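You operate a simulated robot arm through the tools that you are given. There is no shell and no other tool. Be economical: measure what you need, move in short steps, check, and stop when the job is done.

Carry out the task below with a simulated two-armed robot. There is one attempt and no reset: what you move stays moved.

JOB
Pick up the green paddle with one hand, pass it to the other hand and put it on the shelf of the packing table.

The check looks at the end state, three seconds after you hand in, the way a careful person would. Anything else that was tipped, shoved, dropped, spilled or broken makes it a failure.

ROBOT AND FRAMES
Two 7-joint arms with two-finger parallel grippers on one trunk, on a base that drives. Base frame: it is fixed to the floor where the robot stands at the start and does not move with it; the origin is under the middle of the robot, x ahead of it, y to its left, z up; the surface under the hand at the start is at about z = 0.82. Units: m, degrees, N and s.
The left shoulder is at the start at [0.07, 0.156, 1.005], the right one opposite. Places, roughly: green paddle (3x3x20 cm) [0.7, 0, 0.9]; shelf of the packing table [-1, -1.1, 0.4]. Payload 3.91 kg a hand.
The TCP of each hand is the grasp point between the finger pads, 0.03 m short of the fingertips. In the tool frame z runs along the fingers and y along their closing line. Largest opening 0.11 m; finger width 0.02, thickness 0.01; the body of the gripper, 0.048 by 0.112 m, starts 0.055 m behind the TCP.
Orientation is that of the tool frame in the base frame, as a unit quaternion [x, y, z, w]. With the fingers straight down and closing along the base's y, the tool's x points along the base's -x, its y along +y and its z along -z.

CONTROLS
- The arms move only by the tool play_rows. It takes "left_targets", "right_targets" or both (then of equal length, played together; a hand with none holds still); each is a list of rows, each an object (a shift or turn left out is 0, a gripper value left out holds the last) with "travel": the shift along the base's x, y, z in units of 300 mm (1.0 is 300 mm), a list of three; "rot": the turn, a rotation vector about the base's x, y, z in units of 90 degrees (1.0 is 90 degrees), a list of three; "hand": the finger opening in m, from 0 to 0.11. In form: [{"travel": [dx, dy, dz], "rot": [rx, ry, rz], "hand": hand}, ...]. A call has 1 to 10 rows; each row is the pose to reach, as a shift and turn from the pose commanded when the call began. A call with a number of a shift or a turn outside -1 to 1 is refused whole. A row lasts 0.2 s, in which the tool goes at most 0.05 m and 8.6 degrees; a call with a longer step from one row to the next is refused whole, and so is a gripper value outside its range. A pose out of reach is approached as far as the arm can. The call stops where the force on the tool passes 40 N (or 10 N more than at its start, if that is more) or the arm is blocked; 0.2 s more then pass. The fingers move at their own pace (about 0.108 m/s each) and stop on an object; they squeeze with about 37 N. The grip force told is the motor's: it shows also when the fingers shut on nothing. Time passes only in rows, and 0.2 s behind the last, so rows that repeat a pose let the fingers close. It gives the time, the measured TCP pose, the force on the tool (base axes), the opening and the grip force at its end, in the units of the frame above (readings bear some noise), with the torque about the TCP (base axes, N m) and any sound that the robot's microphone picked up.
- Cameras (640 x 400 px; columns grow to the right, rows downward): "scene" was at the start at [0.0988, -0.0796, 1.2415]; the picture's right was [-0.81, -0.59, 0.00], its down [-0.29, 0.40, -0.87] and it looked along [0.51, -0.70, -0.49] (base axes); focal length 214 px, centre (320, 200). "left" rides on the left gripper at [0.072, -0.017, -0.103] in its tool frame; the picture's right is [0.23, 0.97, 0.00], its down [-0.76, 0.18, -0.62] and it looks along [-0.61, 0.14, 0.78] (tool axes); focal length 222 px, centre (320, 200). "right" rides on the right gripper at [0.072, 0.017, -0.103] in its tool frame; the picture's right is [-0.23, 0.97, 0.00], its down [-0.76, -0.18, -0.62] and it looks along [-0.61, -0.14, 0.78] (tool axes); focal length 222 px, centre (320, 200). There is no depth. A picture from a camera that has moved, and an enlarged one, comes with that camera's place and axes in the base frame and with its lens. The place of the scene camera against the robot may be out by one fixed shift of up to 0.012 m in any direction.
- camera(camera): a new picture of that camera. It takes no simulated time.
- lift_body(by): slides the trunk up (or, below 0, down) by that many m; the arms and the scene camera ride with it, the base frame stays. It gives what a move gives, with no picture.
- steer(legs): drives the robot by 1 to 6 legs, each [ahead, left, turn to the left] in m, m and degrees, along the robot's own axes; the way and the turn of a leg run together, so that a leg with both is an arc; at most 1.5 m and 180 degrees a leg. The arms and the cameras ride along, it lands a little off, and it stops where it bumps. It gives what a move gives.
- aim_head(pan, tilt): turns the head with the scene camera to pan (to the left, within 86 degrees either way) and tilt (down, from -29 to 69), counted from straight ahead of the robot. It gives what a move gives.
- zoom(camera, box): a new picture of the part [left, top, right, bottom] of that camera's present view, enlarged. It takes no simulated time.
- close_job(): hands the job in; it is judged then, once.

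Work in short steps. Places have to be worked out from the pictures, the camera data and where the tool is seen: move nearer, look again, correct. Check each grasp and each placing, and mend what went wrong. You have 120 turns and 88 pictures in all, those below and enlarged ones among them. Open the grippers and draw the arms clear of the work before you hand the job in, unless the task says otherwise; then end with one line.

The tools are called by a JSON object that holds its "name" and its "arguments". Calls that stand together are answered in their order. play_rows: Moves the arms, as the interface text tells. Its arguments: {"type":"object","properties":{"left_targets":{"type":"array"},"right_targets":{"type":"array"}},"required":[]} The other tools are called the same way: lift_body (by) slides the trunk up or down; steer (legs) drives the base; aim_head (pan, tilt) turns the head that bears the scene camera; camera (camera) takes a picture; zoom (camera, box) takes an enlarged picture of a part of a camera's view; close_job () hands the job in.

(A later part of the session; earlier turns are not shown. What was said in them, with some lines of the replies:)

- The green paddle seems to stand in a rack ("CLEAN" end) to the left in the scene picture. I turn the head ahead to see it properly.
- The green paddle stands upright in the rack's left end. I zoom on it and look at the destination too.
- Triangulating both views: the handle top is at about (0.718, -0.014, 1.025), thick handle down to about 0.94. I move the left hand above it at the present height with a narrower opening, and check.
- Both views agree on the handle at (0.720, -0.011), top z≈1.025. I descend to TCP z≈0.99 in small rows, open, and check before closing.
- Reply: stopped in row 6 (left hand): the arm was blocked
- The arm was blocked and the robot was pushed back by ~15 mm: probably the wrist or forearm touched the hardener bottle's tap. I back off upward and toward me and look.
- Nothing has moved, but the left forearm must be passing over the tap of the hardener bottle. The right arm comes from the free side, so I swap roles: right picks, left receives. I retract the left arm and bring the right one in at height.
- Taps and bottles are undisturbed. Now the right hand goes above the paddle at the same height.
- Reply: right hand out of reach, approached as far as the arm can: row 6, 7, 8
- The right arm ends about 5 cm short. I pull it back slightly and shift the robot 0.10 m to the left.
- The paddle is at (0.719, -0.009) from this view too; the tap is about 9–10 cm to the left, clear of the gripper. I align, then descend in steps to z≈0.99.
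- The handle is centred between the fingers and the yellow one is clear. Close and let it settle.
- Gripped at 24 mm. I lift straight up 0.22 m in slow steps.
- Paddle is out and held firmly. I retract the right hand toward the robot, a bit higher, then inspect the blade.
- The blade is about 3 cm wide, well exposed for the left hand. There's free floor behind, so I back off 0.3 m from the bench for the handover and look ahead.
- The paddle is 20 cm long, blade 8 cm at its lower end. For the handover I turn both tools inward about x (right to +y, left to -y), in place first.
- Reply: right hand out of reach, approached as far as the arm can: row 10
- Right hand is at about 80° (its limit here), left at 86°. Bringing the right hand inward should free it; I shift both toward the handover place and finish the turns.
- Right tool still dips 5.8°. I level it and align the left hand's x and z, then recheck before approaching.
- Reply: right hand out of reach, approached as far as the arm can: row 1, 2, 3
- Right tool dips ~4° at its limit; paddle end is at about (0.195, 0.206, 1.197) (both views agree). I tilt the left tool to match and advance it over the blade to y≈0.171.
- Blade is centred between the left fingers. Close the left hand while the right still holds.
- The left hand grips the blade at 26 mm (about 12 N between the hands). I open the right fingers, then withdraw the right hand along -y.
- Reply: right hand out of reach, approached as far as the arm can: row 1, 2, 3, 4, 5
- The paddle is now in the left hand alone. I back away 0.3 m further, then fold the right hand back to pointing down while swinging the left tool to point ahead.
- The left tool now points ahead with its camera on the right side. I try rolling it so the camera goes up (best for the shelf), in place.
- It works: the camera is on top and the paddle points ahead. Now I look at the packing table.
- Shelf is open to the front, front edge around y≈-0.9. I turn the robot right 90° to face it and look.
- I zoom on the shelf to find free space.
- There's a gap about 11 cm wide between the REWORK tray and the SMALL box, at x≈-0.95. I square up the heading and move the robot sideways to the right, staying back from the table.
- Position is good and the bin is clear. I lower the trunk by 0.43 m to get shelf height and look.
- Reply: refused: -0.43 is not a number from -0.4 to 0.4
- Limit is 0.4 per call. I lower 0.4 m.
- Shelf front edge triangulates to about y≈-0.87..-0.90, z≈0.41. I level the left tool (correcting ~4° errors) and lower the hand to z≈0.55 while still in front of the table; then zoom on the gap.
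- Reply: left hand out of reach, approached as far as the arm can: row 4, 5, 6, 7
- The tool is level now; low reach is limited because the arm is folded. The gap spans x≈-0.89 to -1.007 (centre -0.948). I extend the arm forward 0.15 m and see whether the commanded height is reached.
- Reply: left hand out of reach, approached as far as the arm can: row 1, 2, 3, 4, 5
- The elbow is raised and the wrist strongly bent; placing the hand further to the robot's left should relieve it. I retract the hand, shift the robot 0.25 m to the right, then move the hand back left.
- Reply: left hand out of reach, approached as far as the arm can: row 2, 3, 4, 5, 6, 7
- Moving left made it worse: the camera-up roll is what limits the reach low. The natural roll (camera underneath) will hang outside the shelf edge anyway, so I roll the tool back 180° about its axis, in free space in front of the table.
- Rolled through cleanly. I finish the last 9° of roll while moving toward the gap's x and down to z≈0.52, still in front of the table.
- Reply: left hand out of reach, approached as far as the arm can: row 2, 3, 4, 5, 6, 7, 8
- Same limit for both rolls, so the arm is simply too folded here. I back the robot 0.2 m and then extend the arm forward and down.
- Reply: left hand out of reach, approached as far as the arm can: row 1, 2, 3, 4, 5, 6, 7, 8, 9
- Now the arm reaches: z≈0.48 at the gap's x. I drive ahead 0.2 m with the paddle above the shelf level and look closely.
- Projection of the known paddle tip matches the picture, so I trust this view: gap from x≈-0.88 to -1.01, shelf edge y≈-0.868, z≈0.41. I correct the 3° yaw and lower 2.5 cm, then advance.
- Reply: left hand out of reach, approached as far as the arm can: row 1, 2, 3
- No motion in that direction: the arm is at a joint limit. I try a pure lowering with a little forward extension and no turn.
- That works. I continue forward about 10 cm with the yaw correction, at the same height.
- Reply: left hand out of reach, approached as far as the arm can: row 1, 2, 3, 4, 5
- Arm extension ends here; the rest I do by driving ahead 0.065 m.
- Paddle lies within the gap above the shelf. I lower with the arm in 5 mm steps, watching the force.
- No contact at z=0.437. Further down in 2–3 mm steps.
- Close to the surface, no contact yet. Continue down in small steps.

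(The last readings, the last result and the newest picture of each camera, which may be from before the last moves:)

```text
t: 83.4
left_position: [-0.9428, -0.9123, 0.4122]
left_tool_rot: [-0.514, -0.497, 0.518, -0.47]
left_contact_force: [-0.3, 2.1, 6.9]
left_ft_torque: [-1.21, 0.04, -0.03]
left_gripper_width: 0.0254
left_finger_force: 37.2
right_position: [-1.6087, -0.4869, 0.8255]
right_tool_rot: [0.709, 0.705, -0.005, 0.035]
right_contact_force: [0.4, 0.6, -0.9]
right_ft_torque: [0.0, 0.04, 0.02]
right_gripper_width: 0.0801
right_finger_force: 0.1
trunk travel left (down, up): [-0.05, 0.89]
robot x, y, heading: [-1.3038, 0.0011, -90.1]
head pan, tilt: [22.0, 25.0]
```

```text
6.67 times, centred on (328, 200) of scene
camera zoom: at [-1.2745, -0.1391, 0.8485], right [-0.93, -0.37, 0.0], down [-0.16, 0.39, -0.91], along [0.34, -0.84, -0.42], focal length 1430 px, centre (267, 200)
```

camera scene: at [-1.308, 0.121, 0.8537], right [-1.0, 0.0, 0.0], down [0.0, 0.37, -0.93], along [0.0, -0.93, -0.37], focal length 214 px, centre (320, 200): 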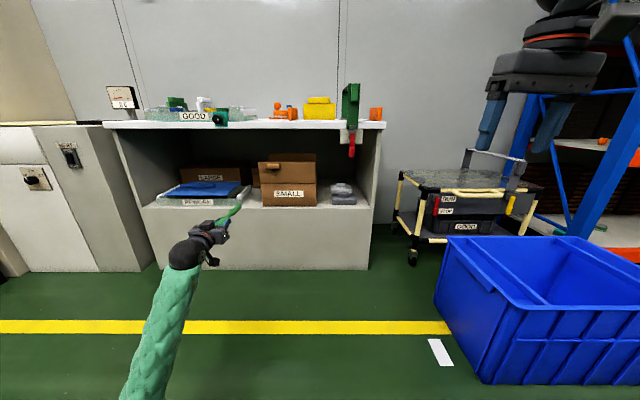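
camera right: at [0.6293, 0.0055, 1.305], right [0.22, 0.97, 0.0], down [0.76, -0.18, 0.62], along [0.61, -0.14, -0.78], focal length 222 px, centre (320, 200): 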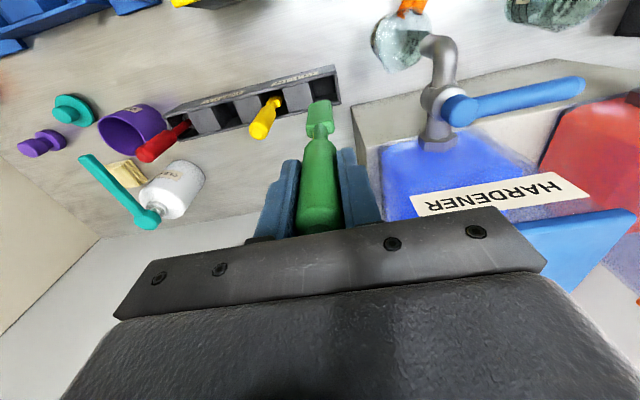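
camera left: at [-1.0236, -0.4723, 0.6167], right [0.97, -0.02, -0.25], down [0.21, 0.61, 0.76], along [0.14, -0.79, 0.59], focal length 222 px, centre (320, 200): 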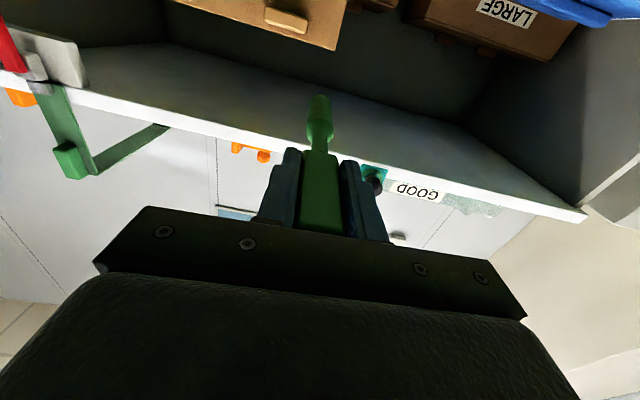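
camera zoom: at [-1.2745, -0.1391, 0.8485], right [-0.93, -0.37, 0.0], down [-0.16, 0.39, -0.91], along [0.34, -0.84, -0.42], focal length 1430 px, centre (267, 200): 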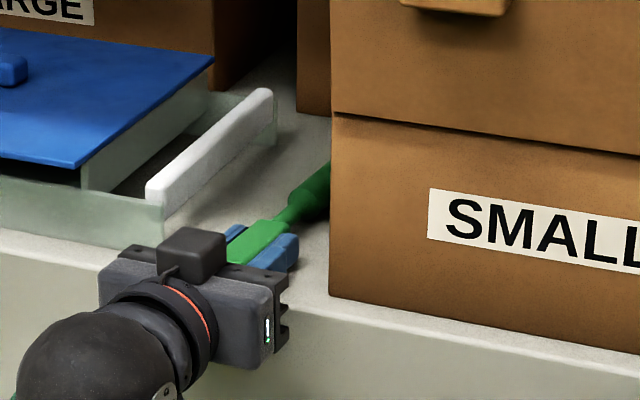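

The handle tip touches the shelf (7 N up), so the shelf is at z≈0.396, which puts its front edge at y≈-0.90: the blade end would overhang. I raise 1.5 cm, drive 4.5 cm further in.

{"name": "play_rows", "arguments": {"left_targets": [{"travel": [0, 0, 0.025]}, {"travel": [0, 0, 0.05]}, {"travel": [0, 0, 0.05]}]}}

{"name": "steer", "arguments": {"legs": [[0.045, 0, 0]]}}

{"name": "zoom", "arguments": {"camera": "scene", "box": [264, 160, 392, 240]}}

```text
t: 84.2
left_position: [-0.9443, -0.9132, 0.4255]
left_tool_rot: [-0.514, -0.498, 0.518, -0.469]
left_contact_force: [0.3, 0.3, -0.7]
left_ft_torque: [0.05, -0.03, 0.0]
left_gripper_width: 0.0253
left_finger_force: 36.9
right_position: [-1.607, -0.487, 0.8249]
right_tool_rot: [0.709, 0.705, -0.006, 0.033]
right_contact_force: [0.5, 0.6, -0.2]
right_ft_torque: [-0.02, 0.03, 0.03]
right_gripper_width: 0.0799
right_finger_force: 0.0
trunk travel left (down, up): [-0.05, 0.89]
robot x, y, heading: [-1.3022, 0.0003, -89.8]
head pan, tilt: [22.0, 25.0]
```

```text
t: 85.1
left_position: [-0.942, -0.958, 0.4267]
left_tool_rot: [-0.515, -0.497, 0.518, -0.469]
left_contact_force: [0.5, -0.2, -0.4]
left_ft_torque: [0.05, 0.02, -0.02]
left_gripper_width: 0.0251
left_finger_force: 37.2
right_position: [-1.6083, -0.5317, 0.8252]
right_tool_rot: [0.709, 0.705, -0.006, 0.034]
right_contact_force: [1.1, 0.1, 0.5]
right_ft_torque: [-0.04, 0.01, -0.02]
right_gripper_width: 0.0799
right_finger_force: 0.0
trunk travel left (down, up): [-0.05, 0.89]
robot x, y, heading: [-1.3053, -0.0441, -90.0]
head pan, tilt: [22.0, 25.0]
```

```text
5.00 times, centred on (328, 200) of scene
camera zoom: at [-1.2744, -0.1844, 0.8483], right [-0.93, -0.37, 0.0], down [-0.16, 0.39, -0.91], along [0.34, -0.84, -0.42], focal length 1072 px, centre (280, 200)
```

zoom: 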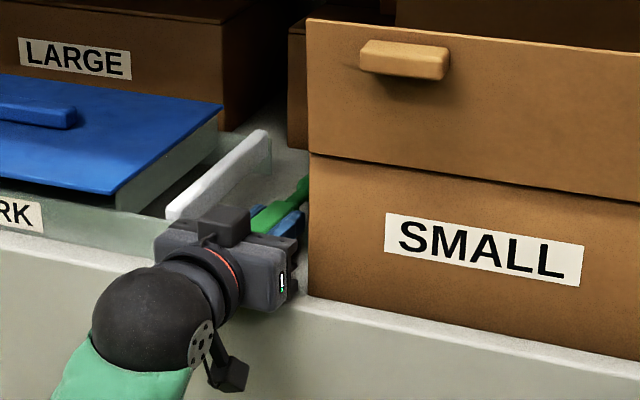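

To keep the gripper body above the shelf edge I pitch the tool down ~5° so the handle tip comes to rest first.

{"name": "play_rows", "arguments": {"left_targets": [{"rot": [0.02, 0, 0]}, {"rot": [0.04, 0, 0]}, {"rot": [0.05, 0, 0]}, {"rot": [0.05, 0, 0]}]}}

```text
t: 86.1
left_position: [-0.9429, -0.9573, 0.4268]
left_tool_rot: [0.532, 0.518, -0.497, 0.449]
left_contact_force: [1.4, -0.2, -0.7]
left_ft_torque: [0.01, -0.03, -0.02]
left_gripper_width: 0.0257
left_finger_force: 37.1
right_position: [-1.609, -0.5325, 0.8249]
right_tool_rot: [0.709, 0.705, -0.006, 0.034]
right_contact_force: [0.6, 0.3, 0.6]
right_ft_torque: [0.0, -0.01, 0.0]
right_gripper_width: 0.08
right_finger_force: 0.0
trunk travel left (down, up): [-0.05, 0.89]
robot x, y, heading: [-1.3038, -0.0428, -90.1]
head pan, tilt: [22.0, 25.0]
```

Pitched 6° down, tip nearly touching. Lower a few mm until contact.

{"name": "play_rows", "arguments": {"left_targets": [{"travel": [0, 0, -0.008]}, {"travel": [0, 0, -0.016]}, {"travel": [0, 0, -0.016]}]}}

```text
t: 86.9
left_position: [-0.942, -0.9576, 0.4225]
left_tool_rot: [0.532, 0.517, -0.498, 0.449]
left_contact_force: [-0.3, 2.4, 8.0]
left_ft_torque: [-1.25, 0.06, -0.11]
left_gripper_width: 0.0251
left_finger_force: 36.7
right_position: [-1.6084, -0.5316, 0.8254]
right_tool_rot: [0.709, 0.704, -0.005, 0.034]
right_contact_force: [0.4, -0.1, 0.3]
right_ft_torque: [-0.02, -0.05, 0.01]
right_gripper_width: 0.0799
right_finger_force: 0.1
trunk travel left (down, up): [-0.05, 0.89]
robot x, y, heading: [-1.3016, -0.0439, -89.8]
head pan, tilt: [22.0, 25.0]
```

The tip is resting. I open the fingers slightly to release.

{"name": "play_rows", "arguments": {"left_targets": [{"hand": 0.032}, {"hand": 0.04}, {"hand": 0.05}, {"hand": 0.05}, {"hand": 0.05}]}}

{"name": "zoom", "arguments": {"camera": "scene", "box": [264, 160, 392, 240]}}

{"name": "camera", "arguments": {"camera": "left"}}

```text
t: 88.1
left_position: [-0.9424, -0.9574, 0.4215]
left_tool_rot: [0.532, 0.517, -0.498, 0.449]
left_contact_force: [0.0, -0.6, 0.1]
left_ft_torque: [0.0, 0.0, 0.0]
left_gripper_width: 0.0498
left_finger_force: 0.0
right_position: [-1.6076, -0.5329, 0.8245]
right_tool_rot: [0.709, 0.704, -0.006, 0.034]
right_contact_force: [1.1, 0.4, -0.1]
right_ft_torque: [0.02, -0.01, 0.01]
right_gripper_width: 0.0802
right_finger_force: 0.1
trunk travel left (down, up): [-0.05, 0.89]
robot x, y, heading: [-1.3064, -0.0452, -90.1]
head pan, tilt: [22.0, 25.0]
```

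```text
5.00 times, centred on (328, 200) of scene
camera zoom: at [-1.2744, -0.1844, 0.8484], right [-0.93, -0.37, 0.0], down [-0.16, 0.39, -0.91], along [0.34, -0.84, -0.42], focal length 1072 px, centre (280, 200)
```

zoom: 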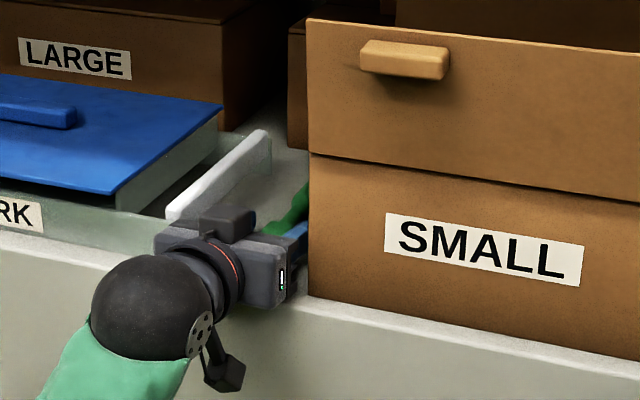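

```text
28 pictures are left
camera left: at [-0.9544, -0.8473, 0.3616], right [0.96, -0.04, -0.26], down [0.24, 0.53, 0.81], along [0.11, -0.85, 0.52], focal length 222 px, centre (320, 200)
```

left: 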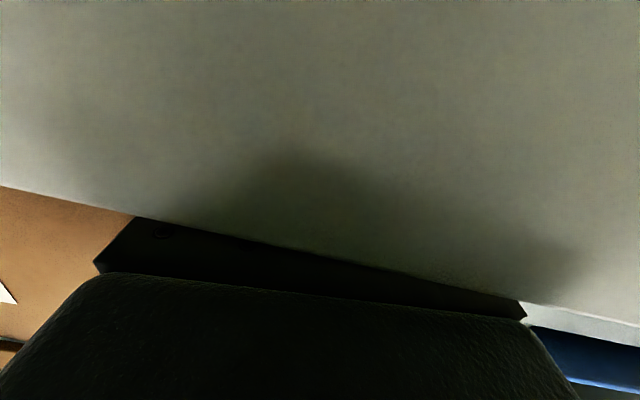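

Released; the paddle settled. I withdraw straight back by driving 0.15 m backward, then look.

{"name": "steer", "arguments": {"legs": [[-0.15, 0, 0]]}}

{"name": "zoom", "arguments": {"camera": "scene", "box": [248, 140, 408, 240]}}

```text
t: 89.5
left_position: [-0.9409, -0.8067, 0.4216]
left_tool_rot: [0.532, 0.517, -0.498, 0.449]
left_contact_force: [-0.5, -0.3, 0.2]
left_ft_torque: [-0.01, 0.0, -0.04]
left_gripper_width: 0.0501
left_finger_force: 0.2
right_position: [-1.6072, -0.3812, 0.8261]
right_tool_rot: [0.708, 0.705, -0.006, 0.033]
right_contact_force: [0.5, -0.6, 0.7]
right_ft_torque: [0.0, -0.04, 0.0]
right_gripper_width: 0.0801
right_finger_force: 0.1
trunk travel left (down, up): [-0.05, 0.89]
robot x, y, heading: [-1.3012, 0.1086, -90.1]
head pan, tilt: [22.0, 25.0]
```

```text
4.00 times, centred on (328, 190) of scene
camera zoom: at [-1.2743, -0.0334, 0.8484], right [-0.93, -0.38, 0.0], down [-0.16, 0.39, -0.91], along [0.34, -0.84, -0.42], focal length 858 px, centre (288, 240)
```

zoom: 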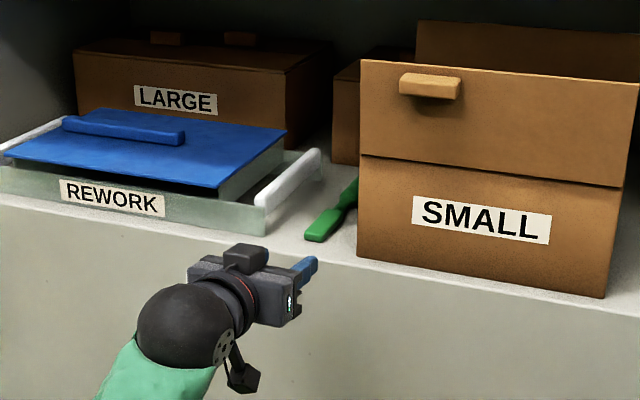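

The paddle lies flat on the shelf, wholly inside the edge, with tray and box undisturbed. I back off further, open both hands, and take a last look.

{"name": "steer", "arguments": {"legs": [[-0.25, 0, 0]]}}

{"name": "play_rows", "arguments": {"left_targets": [{"hand": 0.1}, {"hand": 0.1}, {"hand": 0.1}], "right_targets": [{"hand": 0.1}, {"hand": 0.1}, {"hand": 0.1}]}}

{"name": "camera", "arguments": {"camera": "scene"}}

{"name": "zoom", "arguments": {"camera": "scene", "box": [240, 130, 400, 230]}}

```text
t: 91.3
left_position: [-0.9441, -0.552, 0.4208]
left_tool_rot: [0.533, 0.516, -0.499, 0.448]
left_contact_force: [-0.6, -0.7, -0.3]
left_ft_torque: [-0.03, 0.01, -0.01]
left_gripper_width: 0.0502
left_finger_force: 0.1
right_position: [-1.6095, -0.1237, 0.8244]
right_tool_rot: [0.709, 0.704, -0.005, 0.034]
right_contact_force: [0.7, 0.1, 0.2]
right_ft_torque: [0.04, 0.01, 0.01]
right_gripper_width: 0.08
right_finger_force: 0.0
trunk travel left (down, up): [-0.05, 0.89]
robot x, y, heading: [-1.3054, 0.3671, -90.2]
head pan, tilt: [22.0, 25.0]
```

```text
t: 92.1
left_position: [-0.9448, -0.5509, 0.4223]
left_tool_rot: [0.533, 0.516, -0.499, 0.448]
left_contact_force: [1.6, -0.2, -0.2]
left_ft_torque: [0.01, -0.03, 0.01]
left_gripper_width: 0.0999
left_finger_force: 0.1
right_position: [-1.6099, -0.1239, 0.8249]
right_tool_rot: [0.709, 0.704, -0.005, 0.034]
right_contact_force: [-0.1, -0.6, -0.3]
right_ft_torque: [-0.02, 0.0, 0.0]
right_gripper_width: 0.0995
right_finger_force: 0.0
trunk travel left (down, up): [-0.05, 0.89]
robot x, y, heading: [-1.3052, 0.3658, -90.1]
head pan, tilt: [22.0, 25.0]
```

```text
26 pictures are left
camera scene: at [-1.2745, 0.2229, 0.8484], right [-0.93, -0.37, 0.0], down [-0.16, 0.39, -0.91], along [0.34, -0.84, -0.42], focal length 214 px, centre (320, 200)
```

scene: 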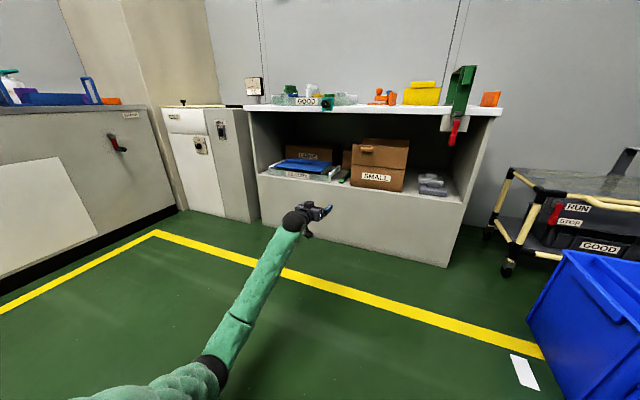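

```text
4.00 times, centred on (320, 180) of scene
camera zoom: at [-1.2745, 0.2229, 0.8484], right [-0.93, -0.37, 0.0], down [-0.16, 0.39, -0.91], along [0.34, -0.84, -0.42], focal length 858 px, centre (320, 280)
```

zoom: 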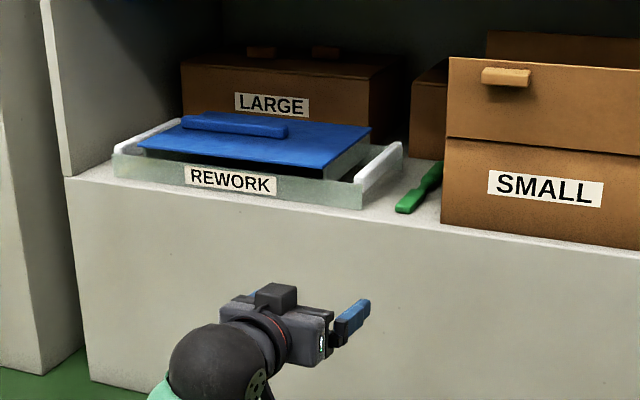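

The paddle is resting on the shelf, nothing else there has moved, and both hands are open and clear. I hand in.

{"name": "close_job", "arguments": {}}

```text
The job is handed in.
```

The green paddle was picked up with the right hand, passed to the left, and now lies flat on the packing-table shelf between the REWORK tray and the SMALL box. An early left-arm try at the pick was blocked and stopped; the pictures afterwards showed nothing moved.
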